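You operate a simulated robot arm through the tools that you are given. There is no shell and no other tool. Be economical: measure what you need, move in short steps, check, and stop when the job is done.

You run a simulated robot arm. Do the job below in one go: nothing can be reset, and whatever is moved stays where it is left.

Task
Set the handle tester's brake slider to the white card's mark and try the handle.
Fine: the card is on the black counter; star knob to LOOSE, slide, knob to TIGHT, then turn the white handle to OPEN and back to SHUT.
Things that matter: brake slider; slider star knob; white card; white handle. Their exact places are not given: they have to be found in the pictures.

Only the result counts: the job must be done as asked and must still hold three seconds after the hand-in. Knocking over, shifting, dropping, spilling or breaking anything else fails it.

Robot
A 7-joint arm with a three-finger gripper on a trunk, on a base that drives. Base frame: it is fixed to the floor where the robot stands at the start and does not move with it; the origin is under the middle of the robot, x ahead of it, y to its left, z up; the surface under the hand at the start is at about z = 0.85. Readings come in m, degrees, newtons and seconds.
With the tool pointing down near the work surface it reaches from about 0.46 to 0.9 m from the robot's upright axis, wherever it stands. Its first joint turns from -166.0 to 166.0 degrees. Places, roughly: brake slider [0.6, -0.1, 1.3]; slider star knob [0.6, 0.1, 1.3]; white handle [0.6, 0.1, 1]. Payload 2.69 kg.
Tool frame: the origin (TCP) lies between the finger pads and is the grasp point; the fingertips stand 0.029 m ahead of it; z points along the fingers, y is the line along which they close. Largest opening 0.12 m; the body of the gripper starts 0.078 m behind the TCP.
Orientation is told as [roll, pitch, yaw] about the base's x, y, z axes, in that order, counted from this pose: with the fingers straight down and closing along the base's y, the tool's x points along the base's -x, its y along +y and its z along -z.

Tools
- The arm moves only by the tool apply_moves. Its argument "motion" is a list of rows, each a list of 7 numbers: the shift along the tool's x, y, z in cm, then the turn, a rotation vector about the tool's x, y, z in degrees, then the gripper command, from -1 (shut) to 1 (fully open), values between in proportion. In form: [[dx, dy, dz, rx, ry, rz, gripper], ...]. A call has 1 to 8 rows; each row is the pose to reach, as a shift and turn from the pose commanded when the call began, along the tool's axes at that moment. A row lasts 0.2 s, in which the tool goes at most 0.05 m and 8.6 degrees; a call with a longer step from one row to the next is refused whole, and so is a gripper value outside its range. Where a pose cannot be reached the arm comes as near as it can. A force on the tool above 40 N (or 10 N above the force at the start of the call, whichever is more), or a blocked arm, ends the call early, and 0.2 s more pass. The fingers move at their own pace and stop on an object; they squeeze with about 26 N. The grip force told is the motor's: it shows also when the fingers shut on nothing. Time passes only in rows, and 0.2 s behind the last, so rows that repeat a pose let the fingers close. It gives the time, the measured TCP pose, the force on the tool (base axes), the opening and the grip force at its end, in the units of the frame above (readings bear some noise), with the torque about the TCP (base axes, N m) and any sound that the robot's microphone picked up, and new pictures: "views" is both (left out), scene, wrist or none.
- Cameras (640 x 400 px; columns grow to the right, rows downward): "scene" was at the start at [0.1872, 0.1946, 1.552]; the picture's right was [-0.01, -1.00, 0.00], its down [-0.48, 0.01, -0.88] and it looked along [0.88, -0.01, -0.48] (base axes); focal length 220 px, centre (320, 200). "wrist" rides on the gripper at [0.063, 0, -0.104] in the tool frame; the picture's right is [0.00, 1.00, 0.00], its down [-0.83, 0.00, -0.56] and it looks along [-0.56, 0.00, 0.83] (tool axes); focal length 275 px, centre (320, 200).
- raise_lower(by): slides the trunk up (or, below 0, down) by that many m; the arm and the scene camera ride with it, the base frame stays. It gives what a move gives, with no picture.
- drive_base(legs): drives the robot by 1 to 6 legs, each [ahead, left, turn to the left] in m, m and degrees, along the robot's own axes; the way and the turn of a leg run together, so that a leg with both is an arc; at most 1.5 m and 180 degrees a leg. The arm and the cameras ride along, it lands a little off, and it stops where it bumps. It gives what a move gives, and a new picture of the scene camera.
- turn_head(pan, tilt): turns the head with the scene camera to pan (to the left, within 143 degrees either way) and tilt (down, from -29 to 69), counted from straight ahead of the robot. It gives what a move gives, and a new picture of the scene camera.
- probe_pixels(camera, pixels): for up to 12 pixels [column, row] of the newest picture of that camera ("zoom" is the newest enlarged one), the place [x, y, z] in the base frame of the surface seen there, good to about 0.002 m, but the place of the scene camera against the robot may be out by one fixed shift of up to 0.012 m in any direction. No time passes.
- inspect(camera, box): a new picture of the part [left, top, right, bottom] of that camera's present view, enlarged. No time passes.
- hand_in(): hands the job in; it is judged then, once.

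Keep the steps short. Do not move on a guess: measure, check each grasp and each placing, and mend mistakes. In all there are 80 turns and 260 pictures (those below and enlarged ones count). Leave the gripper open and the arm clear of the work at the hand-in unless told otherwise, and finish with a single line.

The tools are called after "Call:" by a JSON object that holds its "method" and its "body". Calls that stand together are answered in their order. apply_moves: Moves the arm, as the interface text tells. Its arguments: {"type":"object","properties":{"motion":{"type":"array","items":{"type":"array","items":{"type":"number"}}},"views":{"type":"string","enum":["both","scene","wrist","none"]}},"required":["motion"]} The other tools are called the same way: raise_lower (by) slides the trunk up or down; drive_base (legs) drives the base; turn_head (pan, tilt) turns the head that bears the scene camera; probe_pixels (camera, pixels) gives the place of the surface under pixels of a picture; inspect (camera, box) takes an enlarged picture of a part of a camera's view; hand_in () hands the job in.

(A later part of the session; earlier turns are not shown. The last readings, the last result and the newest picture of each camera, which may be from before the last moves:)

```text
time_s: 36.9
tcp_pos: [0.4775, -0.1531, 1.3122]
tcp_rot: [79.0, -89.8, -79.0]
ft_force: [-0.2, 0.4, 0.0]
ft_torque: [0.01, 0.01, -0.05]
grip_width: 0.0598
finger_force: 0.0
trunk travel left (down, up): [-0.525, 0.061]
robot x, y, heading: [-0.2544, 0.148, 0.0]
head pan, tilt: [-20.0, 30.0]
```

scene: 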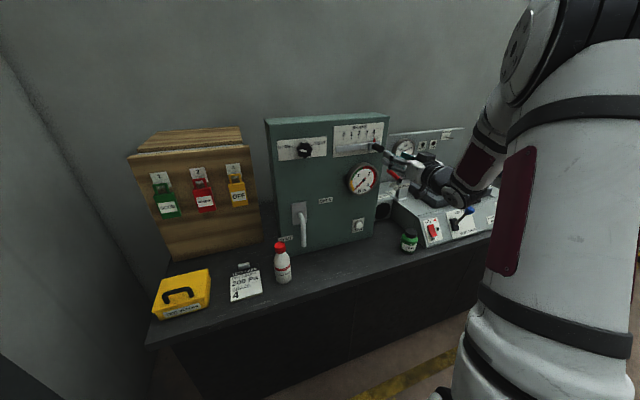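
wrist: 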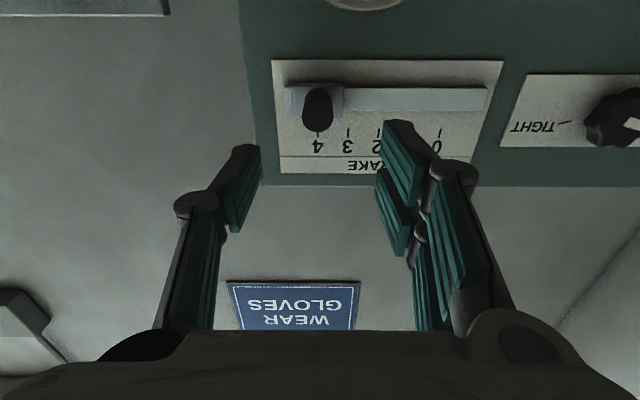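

The pointer's red tip lies on mark 4 (zoom 311 vs 309). Now back to the knob, rolling the hand to -89° for the turn to TIGHT.

Call:
{"method": "apply_moves", "body": {"motion": [[-0.1, 3.3, 0, 0, 0, -8.4, 0.2], [-0.3, 6.7, 0, 0, 0, -16.8, 0.4], [-0.4, 10.1, 0, 0, 0, -25.2, 0.5], [-0.6, 13.5, 0, 0, 0, -33.6, 0.5], [-0.7, 16.9, 0, 0, 0, -42, 0.5], [-0.9, 20.3, 0, 0, 0, -50.4, 0.5], [-1.1, 23.7, 0, 0, 0, -58.8, 0.5], [-1.2, 26.9, 0, 0, 0, -67.2, 0.5]], "views": "none"}}

Call:
{"method": "apply_moves", "body": {"motion": [[0, 0, 0, 0, 0, -7, 0.5], [0, 0, 0, 0, 0, -14, 0.5], [0, 0, 0, 0, 0, -21, 0.5], [0, 0, 0, 0, 0, -21, 0.5]], "views": "wrist"}}

Call:
{"method": "inspect", "body": {"camera": "wrist", "box": [240, 40, 400, 160]}}

```text
time_s: 38.7
tcp_pos: [0.4768, 0.1145, 1.3243]
tcp_rot: [-90.1, -22.9, 89.9]
ft_force: [-0.6, -0.5, -0.2]
ft_torque: [0.03, 0.0, 0.03]
grip_width: 0.0901
finger_force: 0.1
trunk travel left (down, up): [-0.525, 0.061]
robot x, y, heading: [-0.2579, 0.1512, -0.1]
head pan, tilt: [-20.0, 30.0]
```

```text
time_s: 39.7
tcp_pos: [0.4778, 0.1153, 1.3242]
tcp_rot: [-90.0, -1.9, 90.1]
ft_force: [0.3, -0.3, -1.0]
ft_torque: [0.02, 0.02, 0.0]
grip_width: 0.0899
finger_force: 0.0
trunk travel left (down, up): [-0.525, 0.061]
robot x, y, heading: [-0.2555, 0.1522, 0.1]
head pan, tilt: [-20.0, 30.0]
```

wrist: 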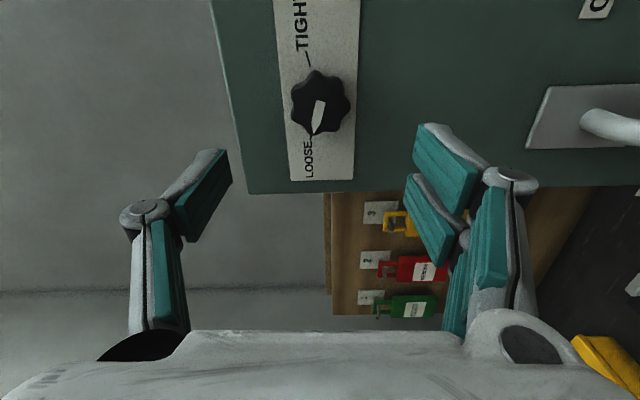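

```text
3.33 times, centred on (320, 100) of wrist
```

zoom: 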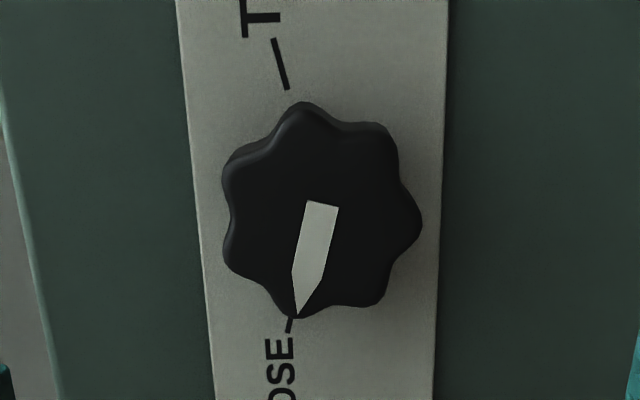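

Centred and aligned with the lobe. Move in 11.8 cm and close.

Call:
{"method": "apply_moves", "body": {"motion": [[0, 0, 4, 0, 0, 0, 0.5], [0, 0, 8, 0, 0, 0, 0.5], [0, 0, 11.8, 0, 0, 0, 0.5], [0, 0, 11.8, 0, 0, 0, -0.1], [0, 0, 11.8, 0, 0, 0, -0.6], [0, 0, 11.8, 0, 0, 0, -1]], "views": "wrist"}}

```text
time_s: 41.1
tcp_pos: [0.5967, 0.114, 1.3252]
tcp_rot: [-90.2, -2.0, 89.8]
ft_force: [1.5, -2.0, 6.9]
ft_torque: [0.05, 0.34, -0.13]
grip_width: 0.0498
finger_force: 44.9
trunk travel left (down, up): [-0.525, 0.061]
robot x, y, heading: [-0.2558, 0.1513, 0.1]
head pan, tilt: [-20.0, 30.0]
```

wrist: 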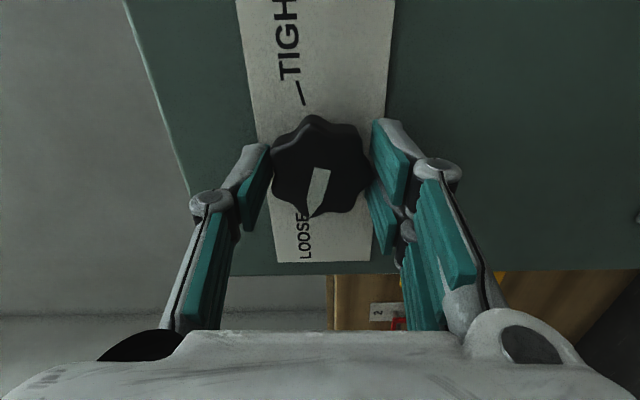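

Gripped. Turn clockwise 60°.

Call:
{"method": "apply_moves", "body": {"motion": [[0, 0, 0, 0, 0, 7.5, -1], [0, 0, 0, 0, 0, 15, -1], [0, 0, 0, 0, 0, 22.5, -1], [0, 0, 0, 0, 0, 30, -1], [0, 0, 0, 0, 0, 37.5, -1], [0, 0, 0, 0, 0, 45, -1], [0, 0, 0, 0, 0, 52.5, -1], [0, 0, 0, 0, 0, 60, -1]], "views": "wrist"}}

Call:
{"method": "apply_moves", "body": {"motion": [[0, 0, 0, 0, 0, 7.5, -1], [0, 0, 0, 0, 0, 15, -1], [0, 0, 0, 0, 0, 22.5, -1], [0, 0, 0, 0, 0, 30, -1], [0, 0, 0, 0, 0, 37.5, -1], [0, 0, 0, 0, 0, 45, -1], [0, 0, 0, 0, 0, 52.5, -1], [0, 0, 0, 0, 0, 60, -1]], "views": "wrist"}}

```text
time_s: 42.9
tcp_pos: [0.5957, 0.1152, 1.3234]
tcp_rot: [-89.8, -62.2, 89.7]
ft_force: [1.7, -4.7, 0.0]
ft_torque: [0.02, 0.21, 0.22]
grip_width: 0.0503
finger_force: 44.4
trunk travel left (down, up): [-0.525, 0.061]
robot x, y, heading: [-0.2557, 0.1514, -0.0]
head pan, tilt: [-20.0, 30.0]
```

wrist: 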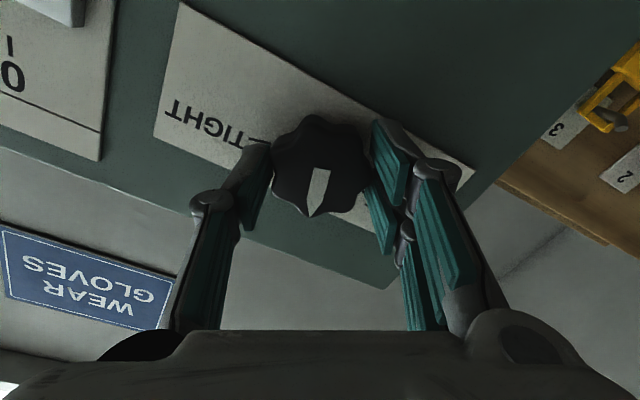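

```text
time_s: 44.7
tcp_pos: [0.5959, 0.1155, 1.324]
tcp_rot: [89.6, -57.9, -89.7]
ft_force: [-1.5, 2.4, -9.6]
ft_torque: [-0.02, 0.91, 0.79]
grip_width: 0.0497
finger_force: 44.9
trunk travel left (down, up): [-0.525, 0.061]
robot x, y, heading: [-0.2546, 0.1481, 0.0]
head pan, tilt: [-20.0, 30.0]
```

wrist: 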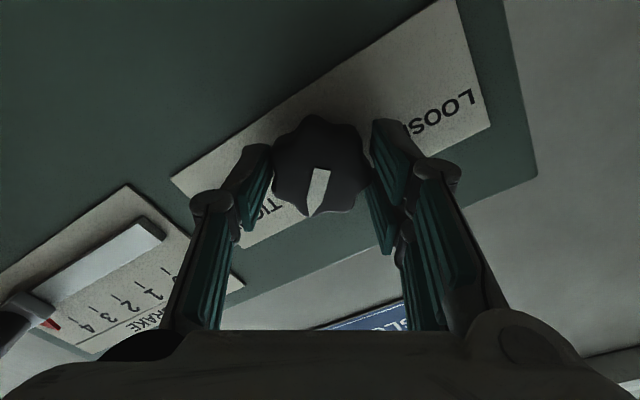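

Now the last ~31°, to where it was at TIGHT, with a couple of degrees extra against the stop.

Call:
{"method": "apply_moves", "body": {"motion": [[0, 0, 0, 0, 0, 7.5, -1], [0, 0, 0, 0, 0, 15, -1], [0, 0, 0, 0, 0, 22.5, -1], [0, 0, 0, 0, 0, 28, -1], [0, 0, 0, 0, 0, 31, -1], [0, 0, 0, 0, 0, 31, -1]], "views": "wrist"}}

```text
time_s: 46.1
tcp_pos: [0.5961, 0.1165, 1.3254]
tcp_rot: [89.9, -27.0, -90.0]
ft_force: [-10.4, 8.5, -10.1]
ft_torque: [-0.61, 0.31, 0.44]
grip_width: 0.0501
finger_force: 45.5
trunk travel left (down, up): [-0.525, 0.061]
robot x, y, heading: [-0.254, 0.1481, 0.0]
head pan, tilt: [-20.0, 30.0]
```

wrist: 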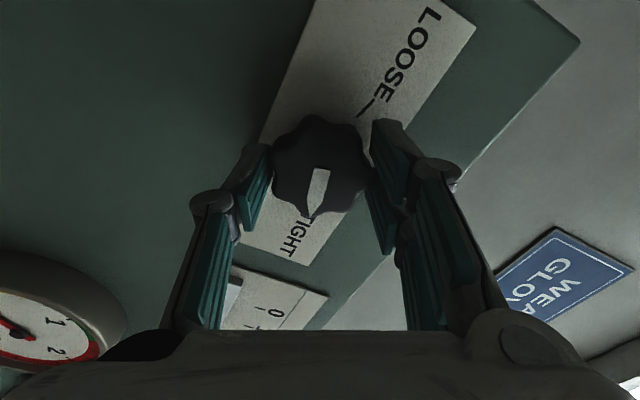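

Torque -0.61 about x: it's on the stop. Release, back off and check.

Call:
{"method": "apply_moves", "body": {"motion": [[0, 0, 0, 0, 0, 0, 0.3], [0, 0, 0, 0, 0, 0, 0.5], [0, 0, -4, 0, 0, 0, 0.5], [0, 0, -8, 0, 0, 0, 0.5], [0, 0, -12, 0, 0, 0, 0.5]], "views": "wrist"}}

Call:
{"method": "inspect", "body": {"camera": "wrist", "box": [240, 40, 400, 160]}}

```text
time_s: 47.3
tcp_pos: [0.4761, 0.1153, 1.3229]
tcp_rot: [90.0, -27.0, -89.9]
ft_force: [0.9, 0.5, -0.6]
ft_torque: [-0.02, -0.03, 0.0]
grip_width: 0.0901
finger_force: 0.1
trunk travel left (down, up): [-0.525, 0.061]
robot x, y, heading: [-0.2544, 0.1518, -0.1]
head pan, tilt: [-20.0, 30.0]
```

wrist: 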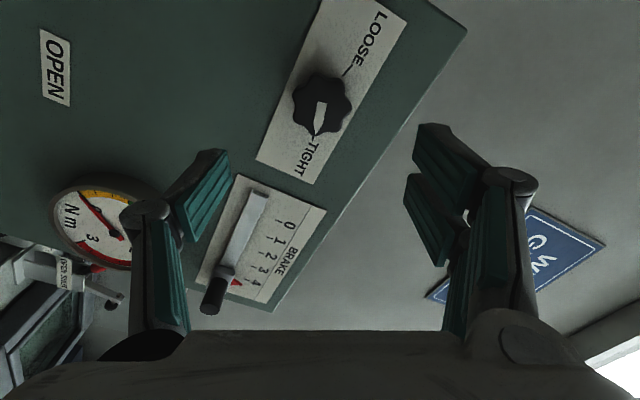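

```text
3.33 times, centred on (320, 100) of wrist
```

zoom: 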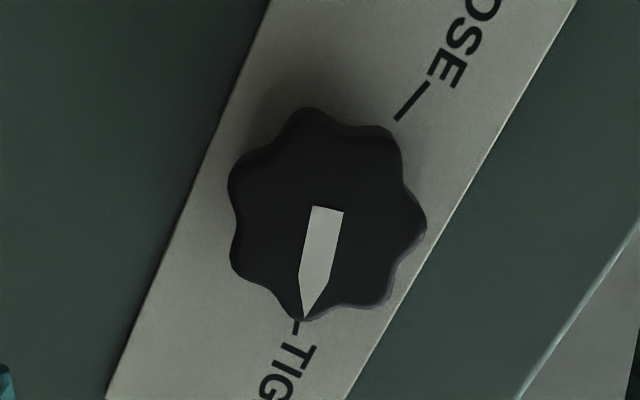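

Pointer on TIGHT, slider still at 4. Next the handle. I measure the bottle next to it and the handle again in the scene view.

Call:
{"method": "turn_head", "body": {"pan": -10, "tilt": 35}}

```text
time_s: 48.0
tcp_pos: [0.4766, 0.1168, 1.3232]
tcp_rot: [90.0, -26.9, -90.0]
ft_force: [-0.1, -0.2, -0.2]
ft_torque: [-0.02, -0.01, 0.01]
grip_width: 0.0898
finger_force: 0.0
trunk travel left (down, up): [-0.525, 0.061]
robot x, y, heading: [-0.256, 0.1507, -0.3]
head pan, tilt: [-10.0, 35.0]
```

scene: 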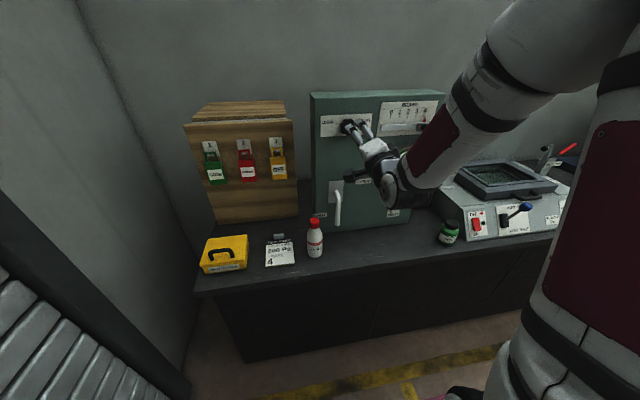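

Call:
{"method": "probe_pixels", "body": {"camera": "scene", "pixels": [[314, 220], [314, 226], [309, 240], [322, 240], [315, 255], [338, 205], [338, 222], [330, 240], [370, 240]]}}

Call:
{"method": "inspect", "body": {"camera": "scene", "box": [290, 170, 400, 270]}}

```text
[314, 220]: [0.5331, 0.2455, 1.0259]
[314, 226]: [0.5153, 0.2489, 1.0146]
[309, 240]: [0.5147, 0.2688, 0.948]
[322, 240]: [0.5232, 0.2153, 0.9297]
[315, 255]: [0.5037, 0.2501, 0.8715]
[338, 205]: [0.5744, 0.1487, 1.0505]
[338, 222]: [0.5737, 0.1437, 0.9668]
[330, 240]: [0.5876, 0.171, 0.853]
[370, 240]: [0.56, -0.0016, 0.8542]
```

```text
4.00 times, centred on (345, 220) of scene
```

zoom: 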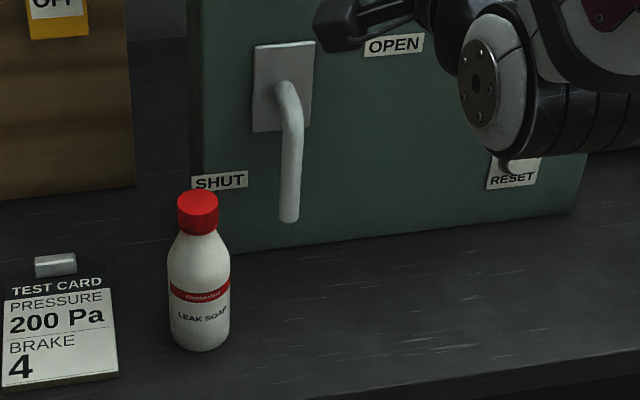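

The bottle is close to the left of the lever (y 0.215–0.27, top 1.03), so I'll approach with the hand yawed 20° (body to the right). First retract and roll back to neutral, then yaw.

Call:
{"method": "apply_moves", "body": {"motion": [[0, 0, -4, 0, 0, -7.9, 0], [0, 0, -7.5, 0, 0, -15.8, 0], [0, 0, -7.5, 0, 0, -23.6, 0], [0, 0, -7.5, 0, 0, -31.5, 0], [0, 0, -7.5, 0, 0, -39.4, 0], [0, 0, -7.5, 0, 0, -47.3, 0], [0, 0, -7.5, 0, 0, -55.1, 0], [0, 0, -7.5, 0, 0, -63, 0]], "views": "none"}}

Call:
{"method": "raise_lower", "body": {"by": -0.33}}

Call:
{"method": "apply_moves", "body": {"motion": [[0, 0, 0, -6.7, 0, 0, 0], [0, 0, 0, -13.4, 0, 0, 0], [0, 0, 0, -20, 0, 0, 0], [0, 0, 0, -20, 0, 0, 0]]}}

```text
time_s: 49.8
tcp_pos: [0.4187, 0.1115, 1.3331]
tcp_rot: [-61.9, -89.9, 61.7]
ft_force: [0.8, 0.1, 0.5]
ft_torque: [-0.01, 0.0, -0.03]
grip_width: 0.0599
finger_force: 0.0
out of reach, approached as far as the arm can: row 2, 3, 4, 5, 6, 7, 8
trunk travel left (down, up): [-0.525, 0.061]
robot x, y, heading: [-0.2513, 0.1536, 0.1]
head pan, tilt: [-10.0, 35.0]
```

```text
time_s: 52.0
tcp_pos: [0.5837, 0.1131, 1.1005]
tcp_rot: [179.4, -88.0, -179.3]
ft_force: [-1.3, 1.8, 12.1]
ft_torque: [0.42, -0.29, -0.04]
grip_width: 0.0624
finger_force: 0.9
trunk travel left (down, up): [-0.28, 0.306]
robot x, y, heading: [-0.2536, 0.1458, 0.2]
head pan, tilt: [-10.0, 35.0]
stopped: the force on the tool passed its limit at 61 N (the readings are from after the stop); the commanded pose is now the measured one
```

```text
time_s: 53.0
tcp_pos: [0.5833, 0.1126, 1.0986]
tcp_rot: [-161.5, -88.3, -178.4]
ft_force: [-0.8, -0.3, -0.7]
ft_torque: [-0.03, 0.01, -0.01]
grip_width: 0.0599
finger_force: 0.2
trunk travel left (down, up): [-0.28, 0.306]
robot x, y, heading: [-0.2508, 0.1498, 0.0]
head pan, tilt: [-10.0, 35.0]
```

scene: 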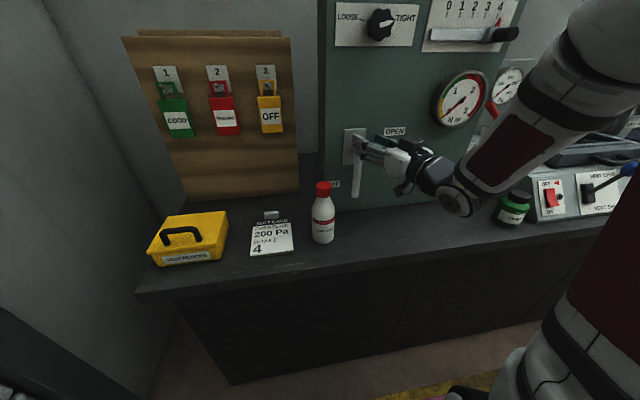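
wrist: 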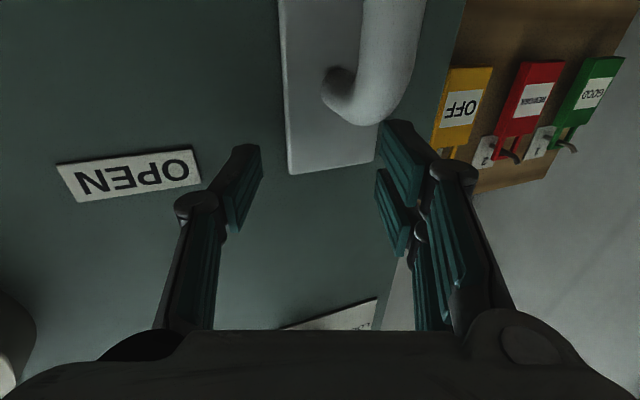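

The lowering ended early: the hand came forward and touched the handle's top before stopping. I back straight off 9 cm and check the handle carefully.

Call:
{"method": "apply_moves", "body": {"motion": [[0, 0, -3, 0, 0, 0, 0], [0, 0, -6, 0, 0, 0, 0], [0, 0, -9, 0, 0, 0, 0], [0, 0, -9, 0, 0, 0, 0]]}}

Call:
{"method": "inspect", "body": {"camera": "scene", "box": [300, 100, 420, 220]}}

```text
time_s: 54.0
tcp_pos: [0.5116, 0.0711, 1.1066]
tcp_rot: [-161.0, -88.4, -178.7]
ft_force: [-1.0, -0.3, -0.1]
ft_torque: [0.01, -0.01, -0.03]
grip_width: 0.0599
finger_force: 0.0
out of reach, approached as far as the arm can: row 3, 4
trunk travel left (down, up): [-0.28, 0.306]
robot x, y, heading: [-0.2513, 0.1507, 0.2]
head pan, tilt: [-10.0, 35.0]
```

scene: 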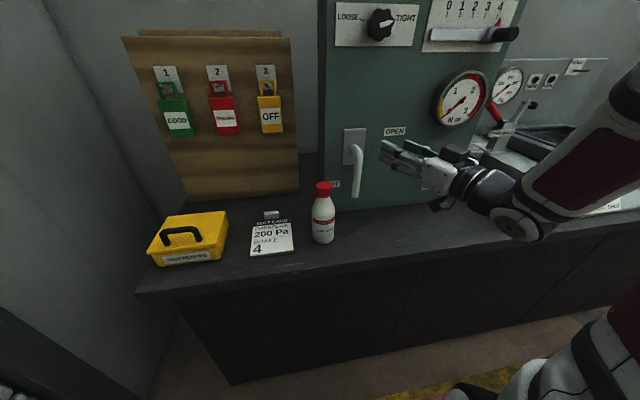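
wrist: 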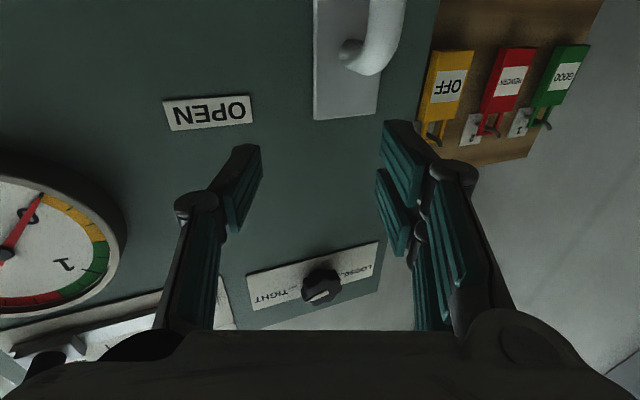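

```text
3.33 times, centred on (360, 160) of scene
```

zoom: 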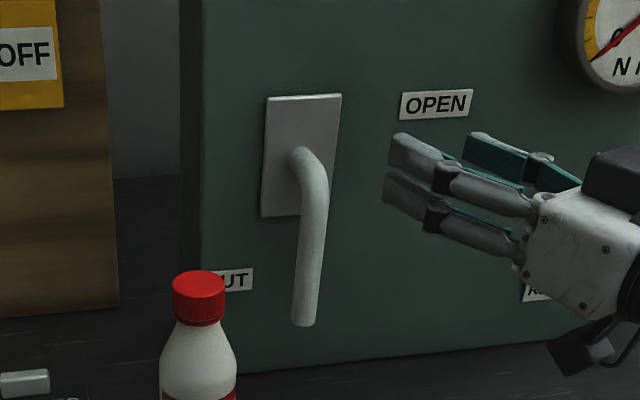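

Handle is unharmed, still at SHUT. The arm was at its retract limit, so I back the base up 0.10 m for freedom.

Call:
{"method": "drive_base", "body": {"legs": [[-0.1, 0, 0]]}}

Call:
{"method": "apply_moves", "body": {"motion": [[0, 0, 0, 0, 0, 0, 0]], "views": "wrist"}}

```text
time_s: 55.1
tcp_pos: [0.4114, 0.0707, 1.1046]
tcp_rot: [-160.5, -88.4, -179.5]
ft_force: [0.3, 0.2, 0.1]
ft_torque: [0.03, 0.03, 0.01]
grip_width: 0.0598
finger_force: 0.0
trunk travel left (down, up): [-0.28, 0.306]
robot x, y, heading: [-0.3558, 0.1465, -0.1]
head pan, tilt: [-10.0, 35.0]
```

scene: 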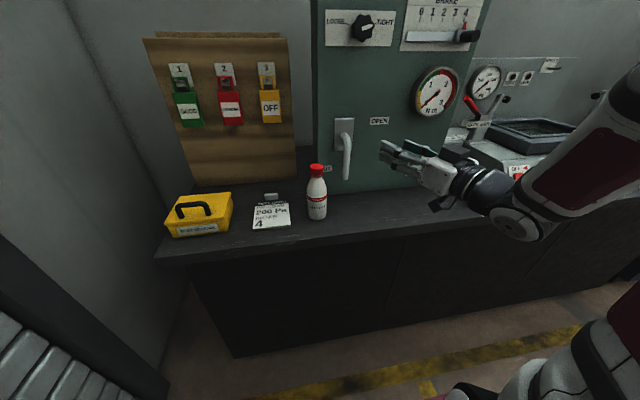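

```text
time_s: 55.5
tcp_pos: [0.4111, 0.0702, 1.1046]
tcp_rot: [-160.7, -88.4, -179.3]
ft_force: [-0.3, 0.6, 0.2]
ft_torque: [0.01, -0.01, -0.02]
grip_width: 0.06
finger_force: 0.1
trunk travel left (down, up): [-0.28, 0.306]
robot x, y, heading: [-0.3568, 0.1507, -0.0]
head pan, tilt: [-10.0, 35.0]
```

wrist: 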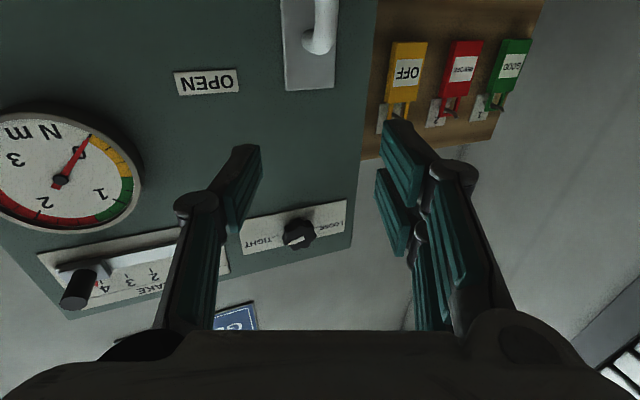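

Now lower the hand 12 cm (tool +x is down) and look at the lever.

Call:
{"method": "apply_moves", "body": {"motion": [[4, 0, 0, 0, 0, 0, 0], [8, 0, 0, 0, 0, 0, 0], [12, 0, 0, 0, 0, 0, 0], [12, 0, 0, 0, 0, 0, 0]]}}

```text
time_s: 56.5
tcp_pos: [0.4306, 0.0571, 0.985]
tcp_rot: [-160.0, -88.3, -179.8]
ft_force: [0.1, -0.2, -0.4]
ft_torque: [0.0, 0.0, 0.01]
grip_width: 0.06
finger_force: 0.0
out of reach, approached as far as the arm can: row 1, 2, 3, 4
trunk travel left (down, up): [-0.28, 0.306]
robot x, y, heading: [-0.3554, 0.1462, -0.0]
head pan, tilt: [-10.0, 35.0]
```

scene: 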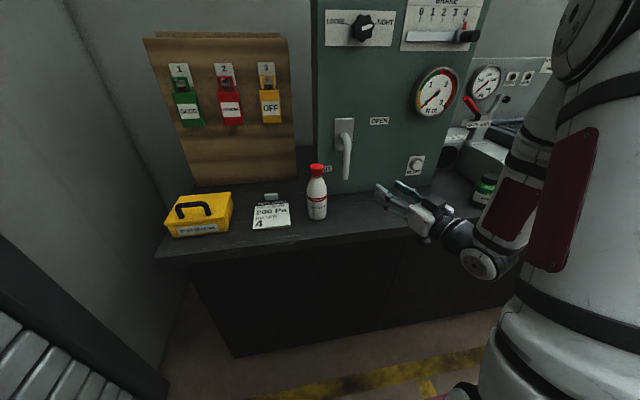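
wrist: 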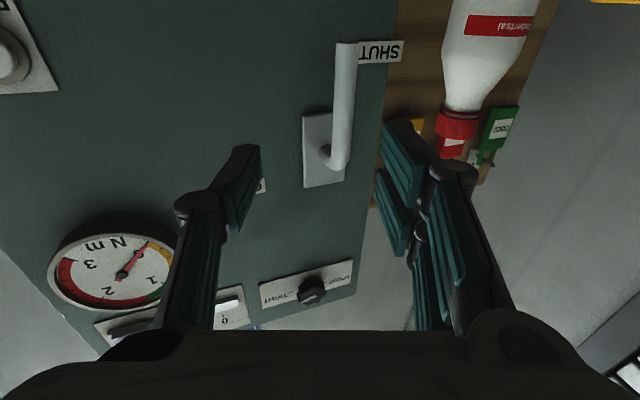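

Call:
{"method": "probe_pixels", "body": {"camera": "wrist", "pixels": [[346, 50], [344, 80], [342, 110], [340, 150], [335, 80], [354, 80], [320, 135], [310, 180], [338, 168], [345, 44], [445, 125], [450, 80]]}}

Call:
{"method": "inspect", "body": {"camera": "wrist", "box": [280, 20, 420, 200]}}

```text
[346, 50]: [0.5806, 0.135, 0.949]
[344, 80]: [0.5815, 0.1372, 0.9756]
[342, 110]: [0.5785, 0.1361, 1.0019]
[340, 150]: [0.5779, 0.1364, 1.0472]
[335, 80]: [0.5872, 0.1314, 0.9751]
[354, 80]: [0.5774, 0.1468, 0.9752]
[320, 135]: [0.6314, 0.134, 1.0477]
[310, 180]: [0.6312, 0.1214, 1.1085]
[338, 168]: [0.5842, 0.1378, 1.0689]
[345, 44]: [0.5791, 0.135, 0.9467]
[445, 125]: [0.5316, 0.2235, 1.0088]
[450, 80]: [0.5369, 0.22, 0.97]
```

```text
2.22 times, centred on (350, 110) of wrist
```

zoom: 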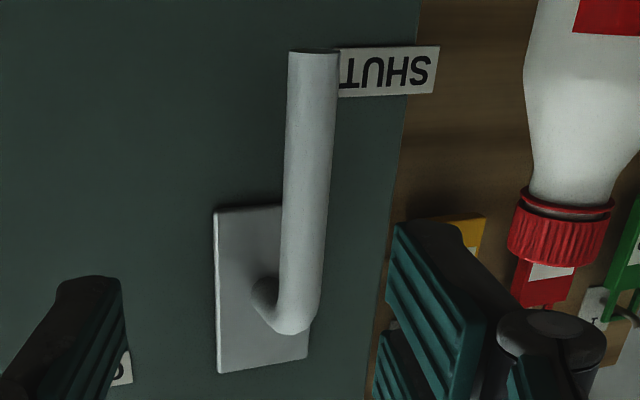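

Lever bar: centre ≈ (0.588, 0.141), z 0.947–1.07, pivot ≈ (0.141, 1.073). I move to a standoff on the approach line and recheck.

Call:
{"method": "apply_moves", "body": {"motion": [[0, 0.3, 3.5, 0, 0, 0, 0], [0, 0.7, 7.2, 0, 0, 0, 0], [0, 0.7, 7.2, 0, 0, 0, 0]], "views": "wrist"}}

```text
time_s: 57.4
tcp_pos: [0.4955, 0.0892, 0.9867]
tcp_rot: [-160.7, -88.3, -179.3]
ft_force: [0.1, 1.1, 0.1]
ft_torque: [-0.04, -0.01, -0.02]
grip_width: 0.0602
finger_force: 0.0
trunk travel left (down, up): [-0.28, 0.306]
robot x, y, heading: [-0.3538, 0.1478, 0.1]
head pan, tilt: [-10.0, 35.0]
```

wrist: 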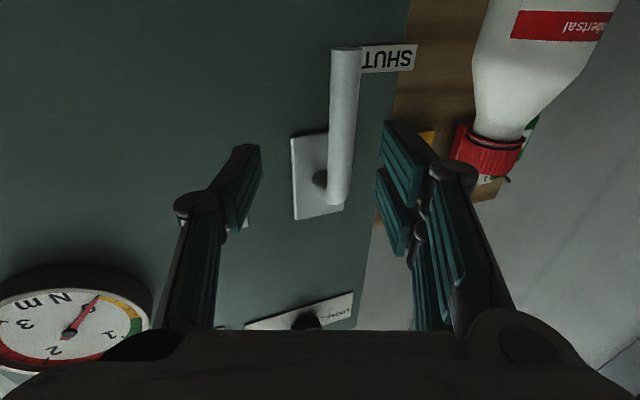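

Bar is 1.7 cm to the side by both readings. Shift sideways and down, advance 10.4 cm, no closing yet.

Call:
{"method": "apply_moves", "body": {"motion": [[0.7, 0.9, 0, 0, 0, 0, 0], [1.4, 1.7, 2, 0, 0, 0, 0], [1.4, 1.7, 5, 0, 0, 0, 0], [1.4, 1.7, 8, 0, 0, 0, 0], [1.4, 1.7, 10.4, 0, 0, 0, 0]]}}

```text
time_s: 58.5
tcp_pos: [0.587, 0.1408, 0.9769]
tcp_rot: [-160.9, -88.3, -179.0]
ft_force: [0.7, 0.3, -0.2]
ft_torque: [0.01, 0.0, 0.02]
grip_width: 0.0599
finger_force: 0.0
trunk travel left (down, up): [-0.28, 0.306]
robot x, y, heading: [-0.3569, 0.1488, 0.3]
head pan, tilt: [-10.0, 35.0]
```

scene: 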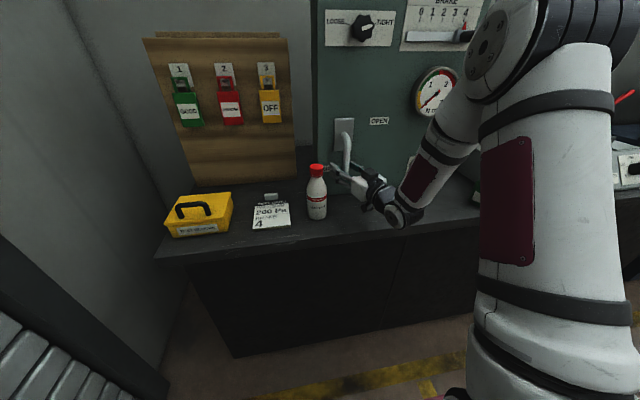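
wrist: 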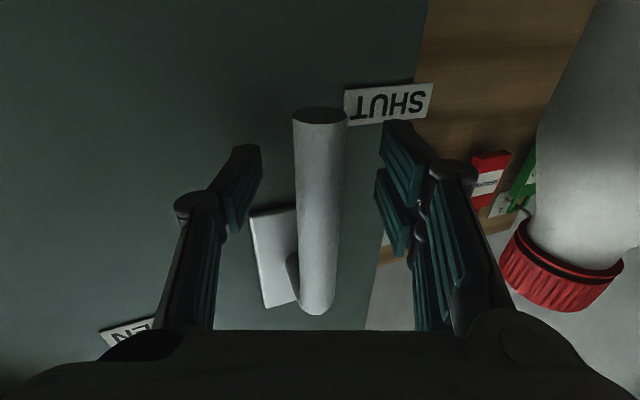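

The bar is centred between the fingers. Close.

Call:
{"method": "apply_moves", "body": {"motion": [[0, 0, 0, 0, 0, 0, -0.5], [0, 0, 0, 0, 0, 0, -1], [0, 0, 0, 0, 0, 0, -1]], "views": "wrist"}}

```text
time_s: 59.4
tcp_pos: [0.5873, 0.1404, 0.9775]
tcp_rot: [-161.6, -88.3, -178.3]
ft_force: [4.7, -1.8, 2.2]
ft_torque: [0.36, 0.9, -0.01]
grip_width: 0.0195
finger_force: 44.1
trunk travel left (down, up): [-0.28, 0.306]
robot x, y, heading: [-0.3545, 0.1524, -0.0]
head pan, tilt: [-10.0, 35.0]
```

wrist: 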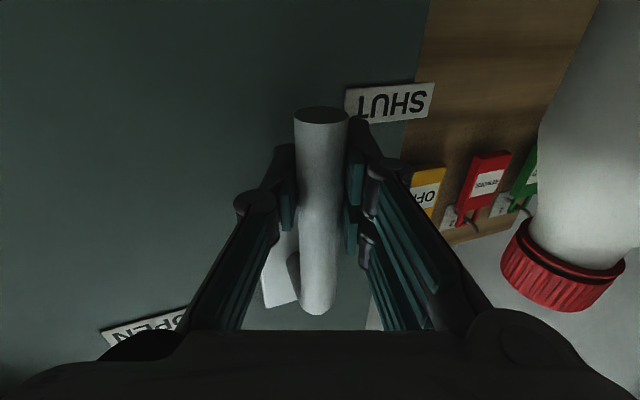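

Gripped (19.5 mm bar). Now swing along the arc about the pivot toward OPEN, 24° first.

Call:
{"method": "apply_moves", "body": {"motion": [[-0.02, -0.63, -0.23, -0.1, 1.37, -3.76, -1], [-0.09, -1.256, -0.455, -0.22, 2.74, -7.52, -1], [-0.21, -1.88, -0.68, -0.33, 4.1, -11.3, -1], [-0.37, -2.49, -0.895, -0.45, 5.47, -15.04, -1], [-0.6, -3.09, -1.1, -0.56, 6.84, -18.8, -1], [-0.83, -3.67, -1.31, -0.67, 8.21, -22.6, -1]], "views": "both"}}

```text
time_s: 60.8
tcp_pos: [0.588, 0.1025, 0.9849]
tcp_rot: [-74.1, -65.9, 94.6]
ft_force: [-9.7, 16.7, 12.3]
ft_torque: [0.53, 1.32, -0.48]
grip_width: 0.0196
finger_force: 44.6
trunk travel left (down, up): [-0.28, 0.306]
robot x, y, heading: [-0.3542, 0.1464, 0.0]
head pan, tilt: [-10.0, 35.0]
```

scene: 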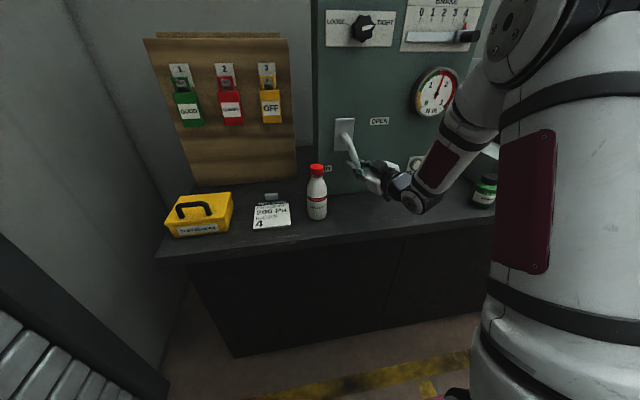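
wrist: 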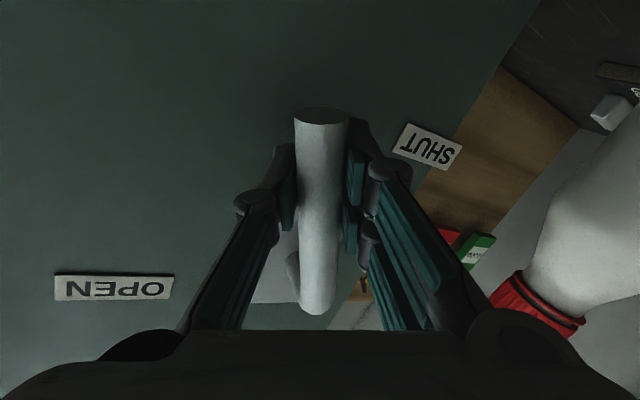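

It turns smoothly; gauge shows ~1.5 N m. Continue 42° with the same arc in the tool frame.

Call:
{"method": "apply_moves", "body": {"motion": [[-0.05, -0.943, -0.342, -0.17, 2.05, -5.64, -1], [-0.21, -1.876, -0.677, -0.34, 4.1, -11.3, -1], [-0.47, -2.79, -1.0, -0.5, 6.16, -16.9, -1], [-0.83, -3.67, -1.31, -0.67, 8.21, -22.6, -1], [-1.29, -4.51, -1.61, -0.84, 10.3, -28.2, -1], [-1.83, -5.3, -1.88, -1, 12.3, -33.8, -1], [-2.47, -6.04, -2.13, -1.18, 14.4, -39.5, -1]], "views": "both"}}

```text
time_s: 62.4
tcp_pos: [0.5879, 0.0551, 1.0338]
tcp_rot: [-70.6, -23.9, 92.0]
ft_force: [-12.3, 27.9, -2.5]
ft_torque: [0.35, 0.23, -0.39]
grip_width: 0.0194
finger_force: 43.8
trunk travel left (down, up): [-0.28, 0.306]
robot x, y, heading: [-0.3536, 0.1484, -0.0]
head pan, tilt: [-10.0, 35.0]
```

scene: 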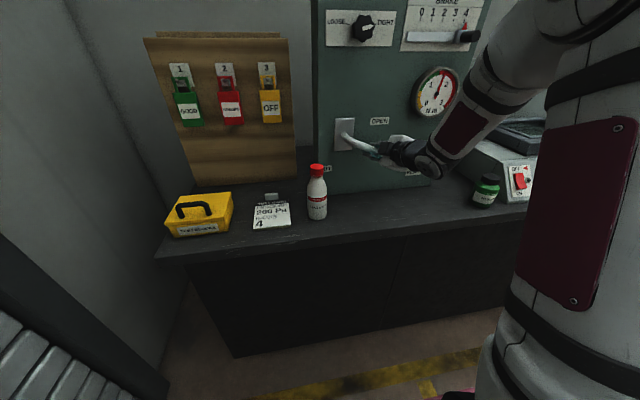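
wrist: 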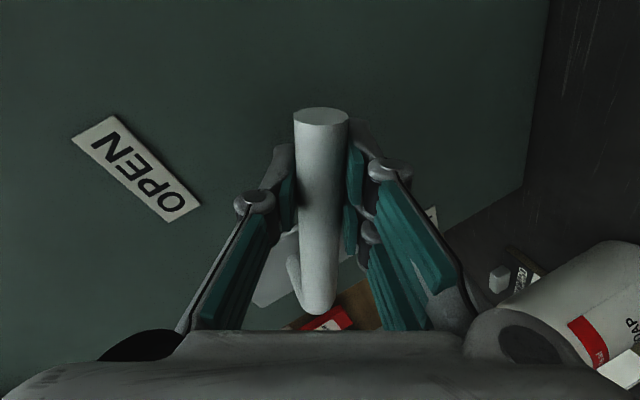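

At ~66°. A radial pull of ~25 N shows; I shift 2 mm inward and go the last ~24°.

Call:
{"method": "apply_moves", "body": {"motion": [[-0.25, -0.943, -0.342, -0.17, 2.05, -5.64, -1], [-0.41, -1.876, -0.677, -0.34, 4.1, -11.3, -1], [-0.67, -2.79, -1.0, -0.5, 6.16, -16.9, -1], [-1.03, -3.67, -1.31, -0.67, 8.21, -22.6, -1], [-1.03, -3.67, -1.31, -0.67, 8.21, -22.6, -1]], "views": "both"}}

Call:
{"method": "inspect", "body": {"camera": "scene", "box": [310, 50, 480, 200]}}

```text
time_s: 63.5
tcp_pos: [0.587, 0.0477, 1.0694]
tcp_rot: [-69.9, 0.1, 91.7]
ft_force: [-5.2, 21.9, -22.0]
ft_torque: [0.97, 0.02, -0.41]
grip_width: 0.0195
finger_force: 44.6
trunk travel left (down, up): [-0.28, 0.306]
robot x, y, heading: [-0.3523, 0.1501, 0.3]
head pan, tilt: [-10.0, 35.0]
```

scene: 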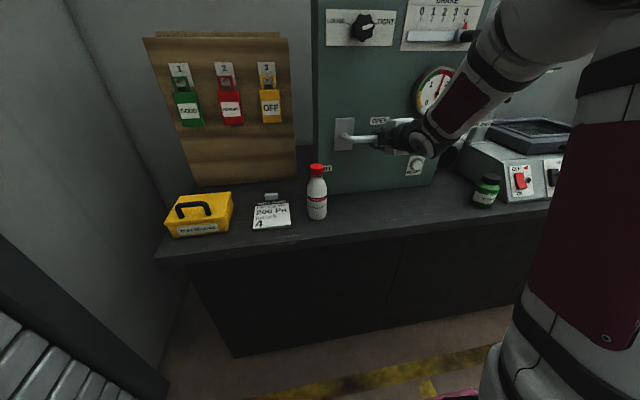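
wrist: 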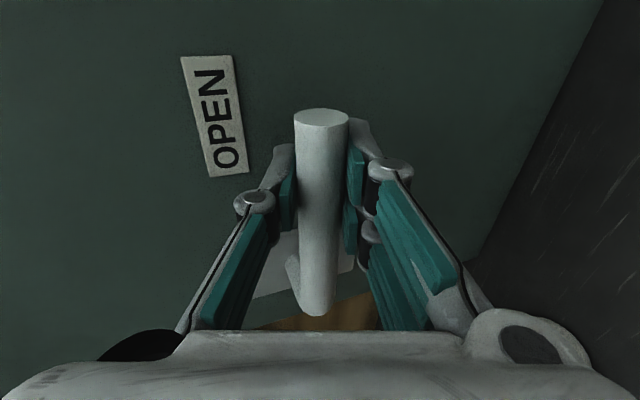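

```text
2.67 times, centred on (395, 125) of scene
```

zoom: 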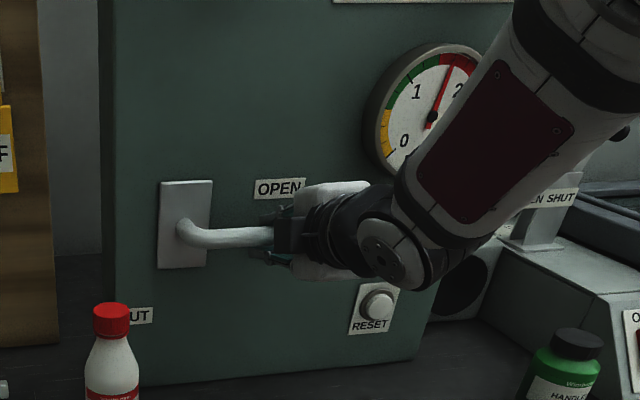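

Lever is about horizontal (~88°). I press 5° further to confirm the end position is reached.

Call:
{"method": "apply_moves", "body": {"motion": [[-0.15, -0.4, -0.15, -0.07, 0.85, -2.35, -1], [-0.17, -0.8, -0.28, -0.14, 1.7, -4.7, -1], [-0.17, -0.8, -0.28, -0.14, 1.7, -4.7, -1]], "views": "scene"}}

Call:
{"method": "inspect", "body": {"camera": "scene", "box": [310, 50, 480, 200]}}

```text
time_s: 64.0
tcp_pos: [0.5879, 0.0461, 1.0699]
tcp_rot: [-69.2, 2.4, 91.4]
ft_force: [20.0, 0.5, -8.6]
ft_torque: [1.48, 0.01, -0.73]
grip_width: 0.0207
finger_force: 44.9
trunk travel left (down, up): [-0.28, 0.306]
robot x, y, heading: [-0.3536, 0.1522, 0.3]
head pan, tilt: [-10.0, 35.0]
stopped in row 2: the force on the tool passed its limit at 44 N (the readings are from after the stop); the commanded pose is now the measured one
```

scene: 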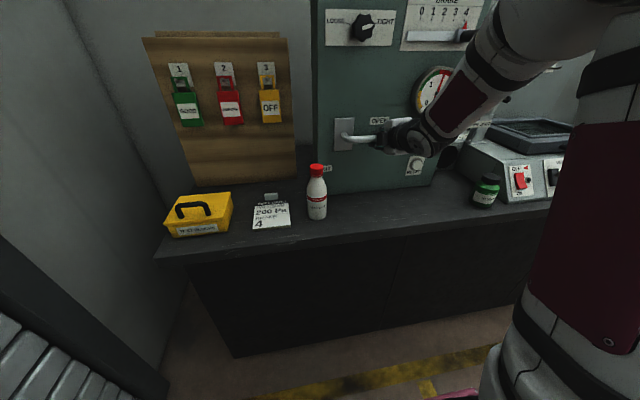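

```text
2.67 times, centred on (395, 125) of scene
```

zoom: 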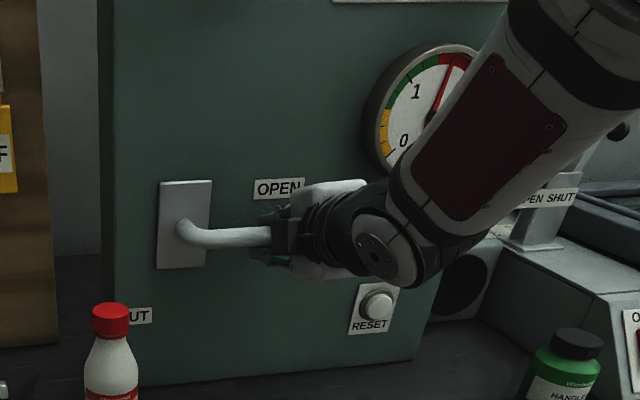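

The stop was met: OPEN is reached. Now swing back toward SHUT, 42°.

Call:
{"method": "apply_moves", "body": {"motion": [[-0.05, 0.943, 0.343, 0.17, -2.05, 5.64, -1], [-0.21, 1.876, 0.685, 0.34, -4.1, 11.3, -1], [-0.47, 2.79, 1.03, 0.5, -6.16, 16.9, -1], [-0.83, 3.67, 1.355, 0.67, -8.21, 22.6, -1], [-1.29, 4.51, 1.675, 0.84, -10.3, 28.2, -1], [-1.83, 5.3, 1.98, 1, -12.3, 33.8, -1], [-2.47, 6.04, 2.26, 1.18, -14.4, 39.5, -1]], "views": "both"}}

```text
time_s: 65.6
tcp_pos: [0.5873, 0.0676, 1.0088]
tcp_rot: [-71.2, -39.3, 92.0]
ft_force: [21.1, -0.4, 31.3]
ft_torque: [0.92, 0.31, -0.24]
grip_width: 0.0195
finger_force: 44.3
trunk travel left (down, up): [-0.28, 0.306]
robot x, y, heading: [-0.3581, 0.1529, 0.4]
head pan, tilt: [-10.0, 35.0]
```

scene: 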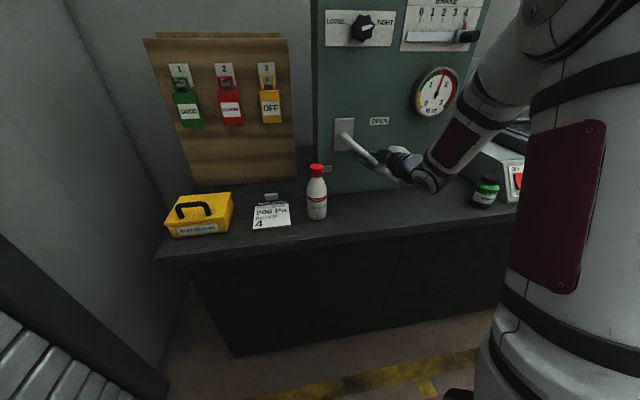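
wrist: 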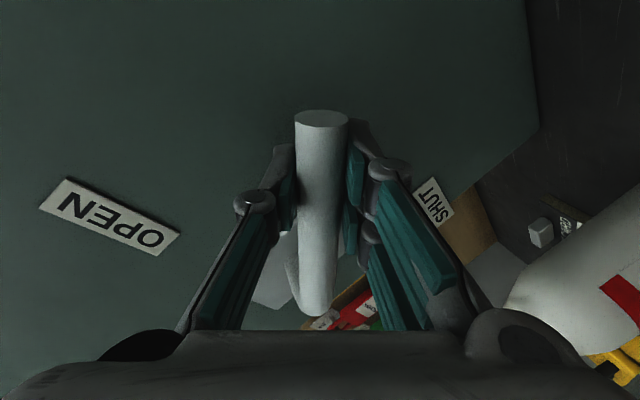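

Half way back. I relieve the radial and axial load by 2 mm and continue 42°.

Call:
{"method": "apply_moves", "body": {"motion": [[-0.22, 0.42, 0.31, 0.08, -1.03, 2.82, -1], [-0.25, 0.89, 0.48, 0.17, -2.05, 5.64, -1], [-0.41, 1.83, 0.82, 0.34, -4.1, 11.3, -1], [-0.67, 2.74, 1.17, 0.5, -6.16, 16.9, -1], [-1.03, 3.62, 1.49, 0.67, -8.21, 22.6, -1], [-1.49, 4.46, 1.81, 0.84, -10.3, 28.2, -1], [-2.03, 5.25, 2.12, 1, -12.3, 33.8, -1], [-2.67, 5.99, 2.4, 1.18, -14.4, 39.5, -1]], "views": "both"}}

```text
time_s: 67.4
tcp_pos: [0.586, 0.1277, 0.9772]
tcp_rot: [-79.8, -81.4, 99.6]
ft_force: [8.1, -22.3, 33.2]
ft_torque: [0.93, 0.48, -0.07]
grip_width: 0.0199
finger_force: 44.8
trunk travel left (down, up): [-0.28, 0.306]
robot x, y, heading: [-0.3528, 0.1485, 0.0]
head pan, tilt: [-10.0, 35.0]
```

scene: 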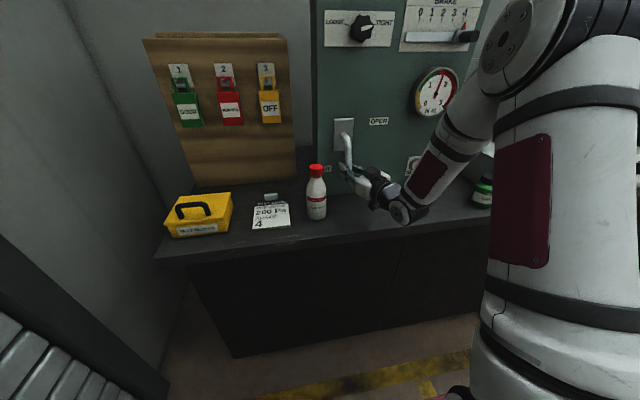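
wrist: 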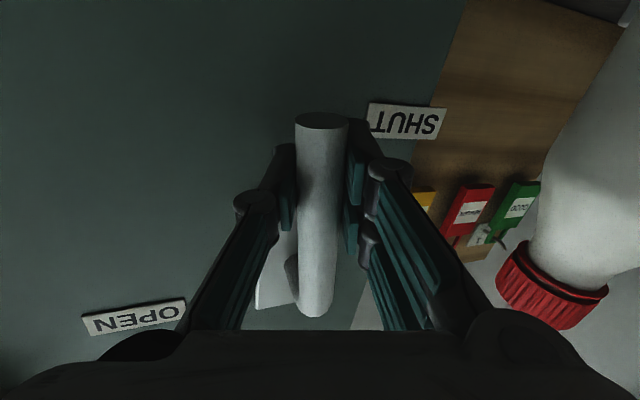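

About 8° remain. Relieve the radial pull (3 mm up) and press to SHUT.

Call:
{"method": "apply_moves", "body": {"motion": [[-0.3, 0, 0, 0, 0, 0, -1], [-0.33, 0.63, 0.23, 0.11, -1.37, 3.76, -1], [-0.38, 1.26, 0.46, 0.22, -2.74, 7.5, -1], [-0.4, 1.6, 0.58, 0.28, -3.4, 9.4, -1], [-0.4, 1.6, 0.58, 0.28, -3.4, 9.4, -1]], "views": "wrist"}}

```text
time_s: 68.6
tcp_pos: [0.5864, 0.1405, 0.975]
tcp_rot: [147.7, -88.2, -128.6]
ft_force: [8.2, -37.4, 14.6]
ft_torque: [-1.14, -0.06, -0.02]
grip_width: 0.0195
finger_force: 44.9
trunk travel left (down, up): [-0.28, 0.306]
robot x, y, heading: [-0.3551, 0.1501, 0.2]
head pan, tilt: [-10.0, 35.0]
```

wrist: 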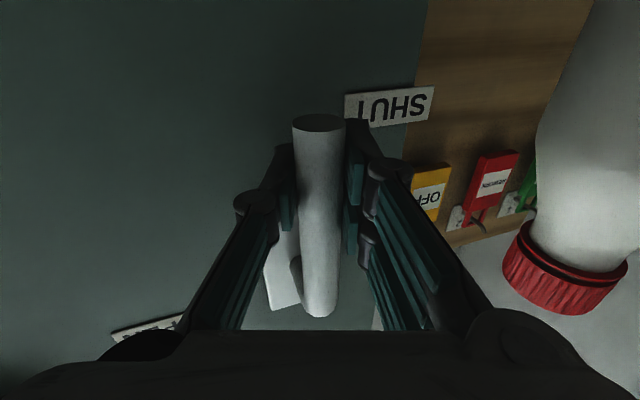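

Back at the original SHUT position, pressed against the stop. Release and retreat along the approach line.

Call:
{"method": "apply_moves", "body": {"motion": [[0, -0.3, 0, 0, 0, 0, -1], [0, -0.3, 0, 0, 0, 0, -0.3], [0, -0.3, 0, 0, 0, 0, 0], [0, -0.3, -4, 0, 0, 0, 0], [0, -0.3, -8, 0, 0, 0, 0]]}}

Call:
{"method": "inspect", "body": {"camera": "scene", "box": [310, 0, 490, 210]}}

```text
time_s: 69.8
tcp_pos: [0.5113, 0.1196, 0.9721]
tcp_rot: [144.2, -88.2, -124.5]
ft_force: [0.0, 0.4, -0.2]
ft_torque: [0.0, 0.02, 0.0]
grip_width: 0.0599
finger_force: 0.1
trunk travel left (down, up): [-0.28, 0.306]
robot x, y, heading: [-0.357, 0.1518, 0.0]
head pan, tilt: [-10.0, 35.0]
```

scene: 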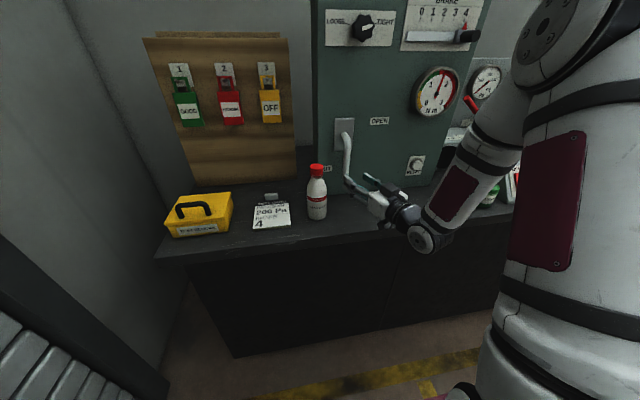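
wrist: 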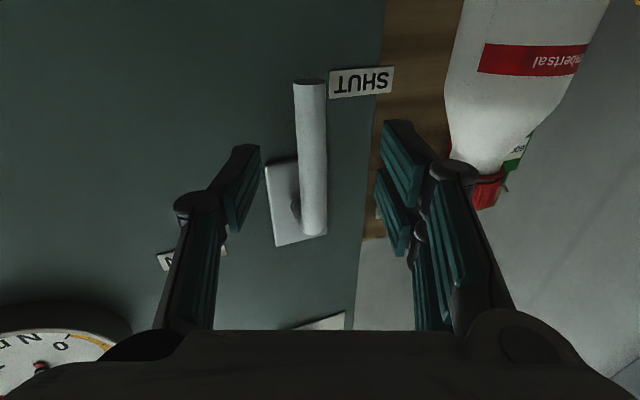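

```text
1.90 times, centred on (400, 105) of scene
```

zoom: 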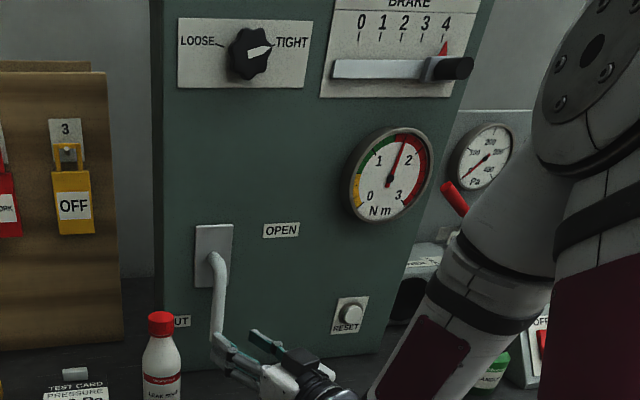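

Everything reads as it should: TIGHT, 4, handle down. I back the base away 0.2 m to clear the work and do a last check.

Call:
{"method": "drive_base", "body": {"legs": [[-0.2, 0, 0]]}}

Call:
{"method": "apply_moves", "body": {"motion": [[0, 0, 0, 0, 0, 0, 1], [0, 0, 0, 0, 0, 0, 1]]}}

Call:
{"method": "inspect", "body": {"camera": "scene", "box": [310, 0, 460, 210]}}

```text
time_s: 71.4
tcp_pos: [0.3107, 0.1144, 0.9729]
tcp_rot: [146.8, -88.3, -127.3]
ft_force: [0.0, -0.3, -0.1]
ft_torque: [0.01, 0.01, -0.01]
grip_width: 0.06
finger_force: 0.1
trunk travel left (down, up): [-0.28, 0.306]
robot x, y, heading: [-0.5576, 0.1484, -0.1]
head pan, tilt: [-10.0, 35.0]
```

scene: 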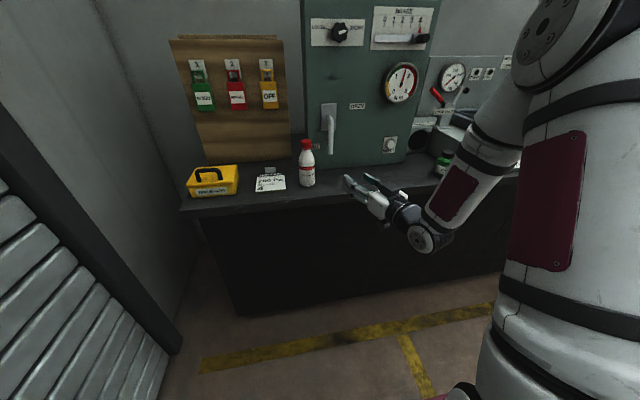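

```text
time_s: 72.0
tcp_pos: [0.31, 0.1146, 0.9723]
tcp_rot: [146.3, -88.3, -126.7]
ft_force: [0.0, 0.2, 0.8]
ft_torque: [-0.02, 0.02, -0.02]
grip_width: 0.1202
finger_force: 0.1
trunk travel left (down, up): [-0.28, 0.306]
robot x, y, heading: [-0.5543, 0.1488, -0.2]
head pan, tilt: [-10.0, 35.0]
```

scene: 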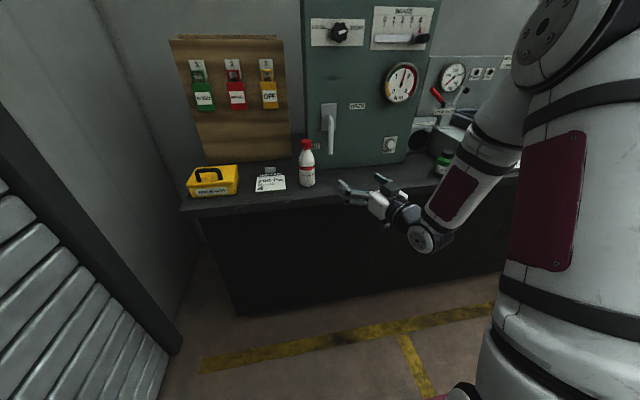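
wrist: 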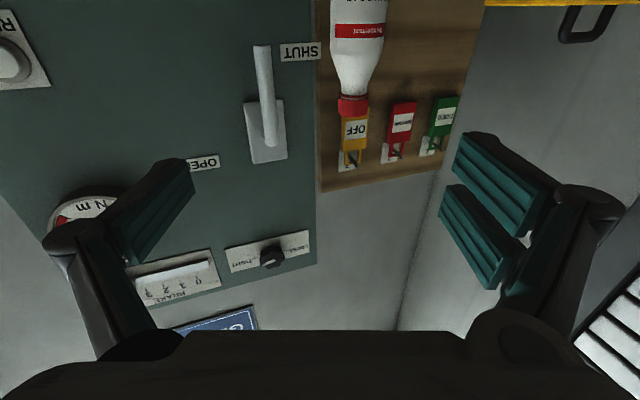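

```text
1.90 times, centred on (385, 105) of scene
```

zoom: 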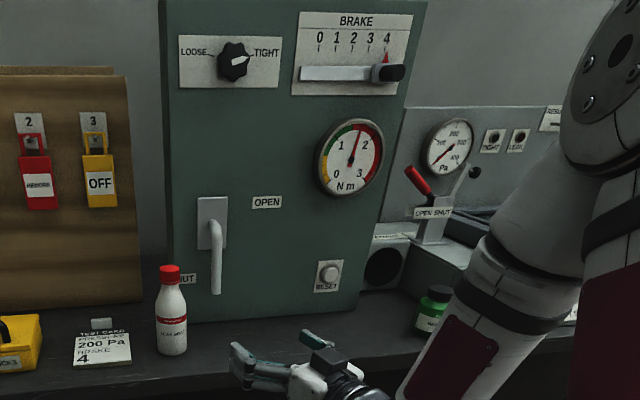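

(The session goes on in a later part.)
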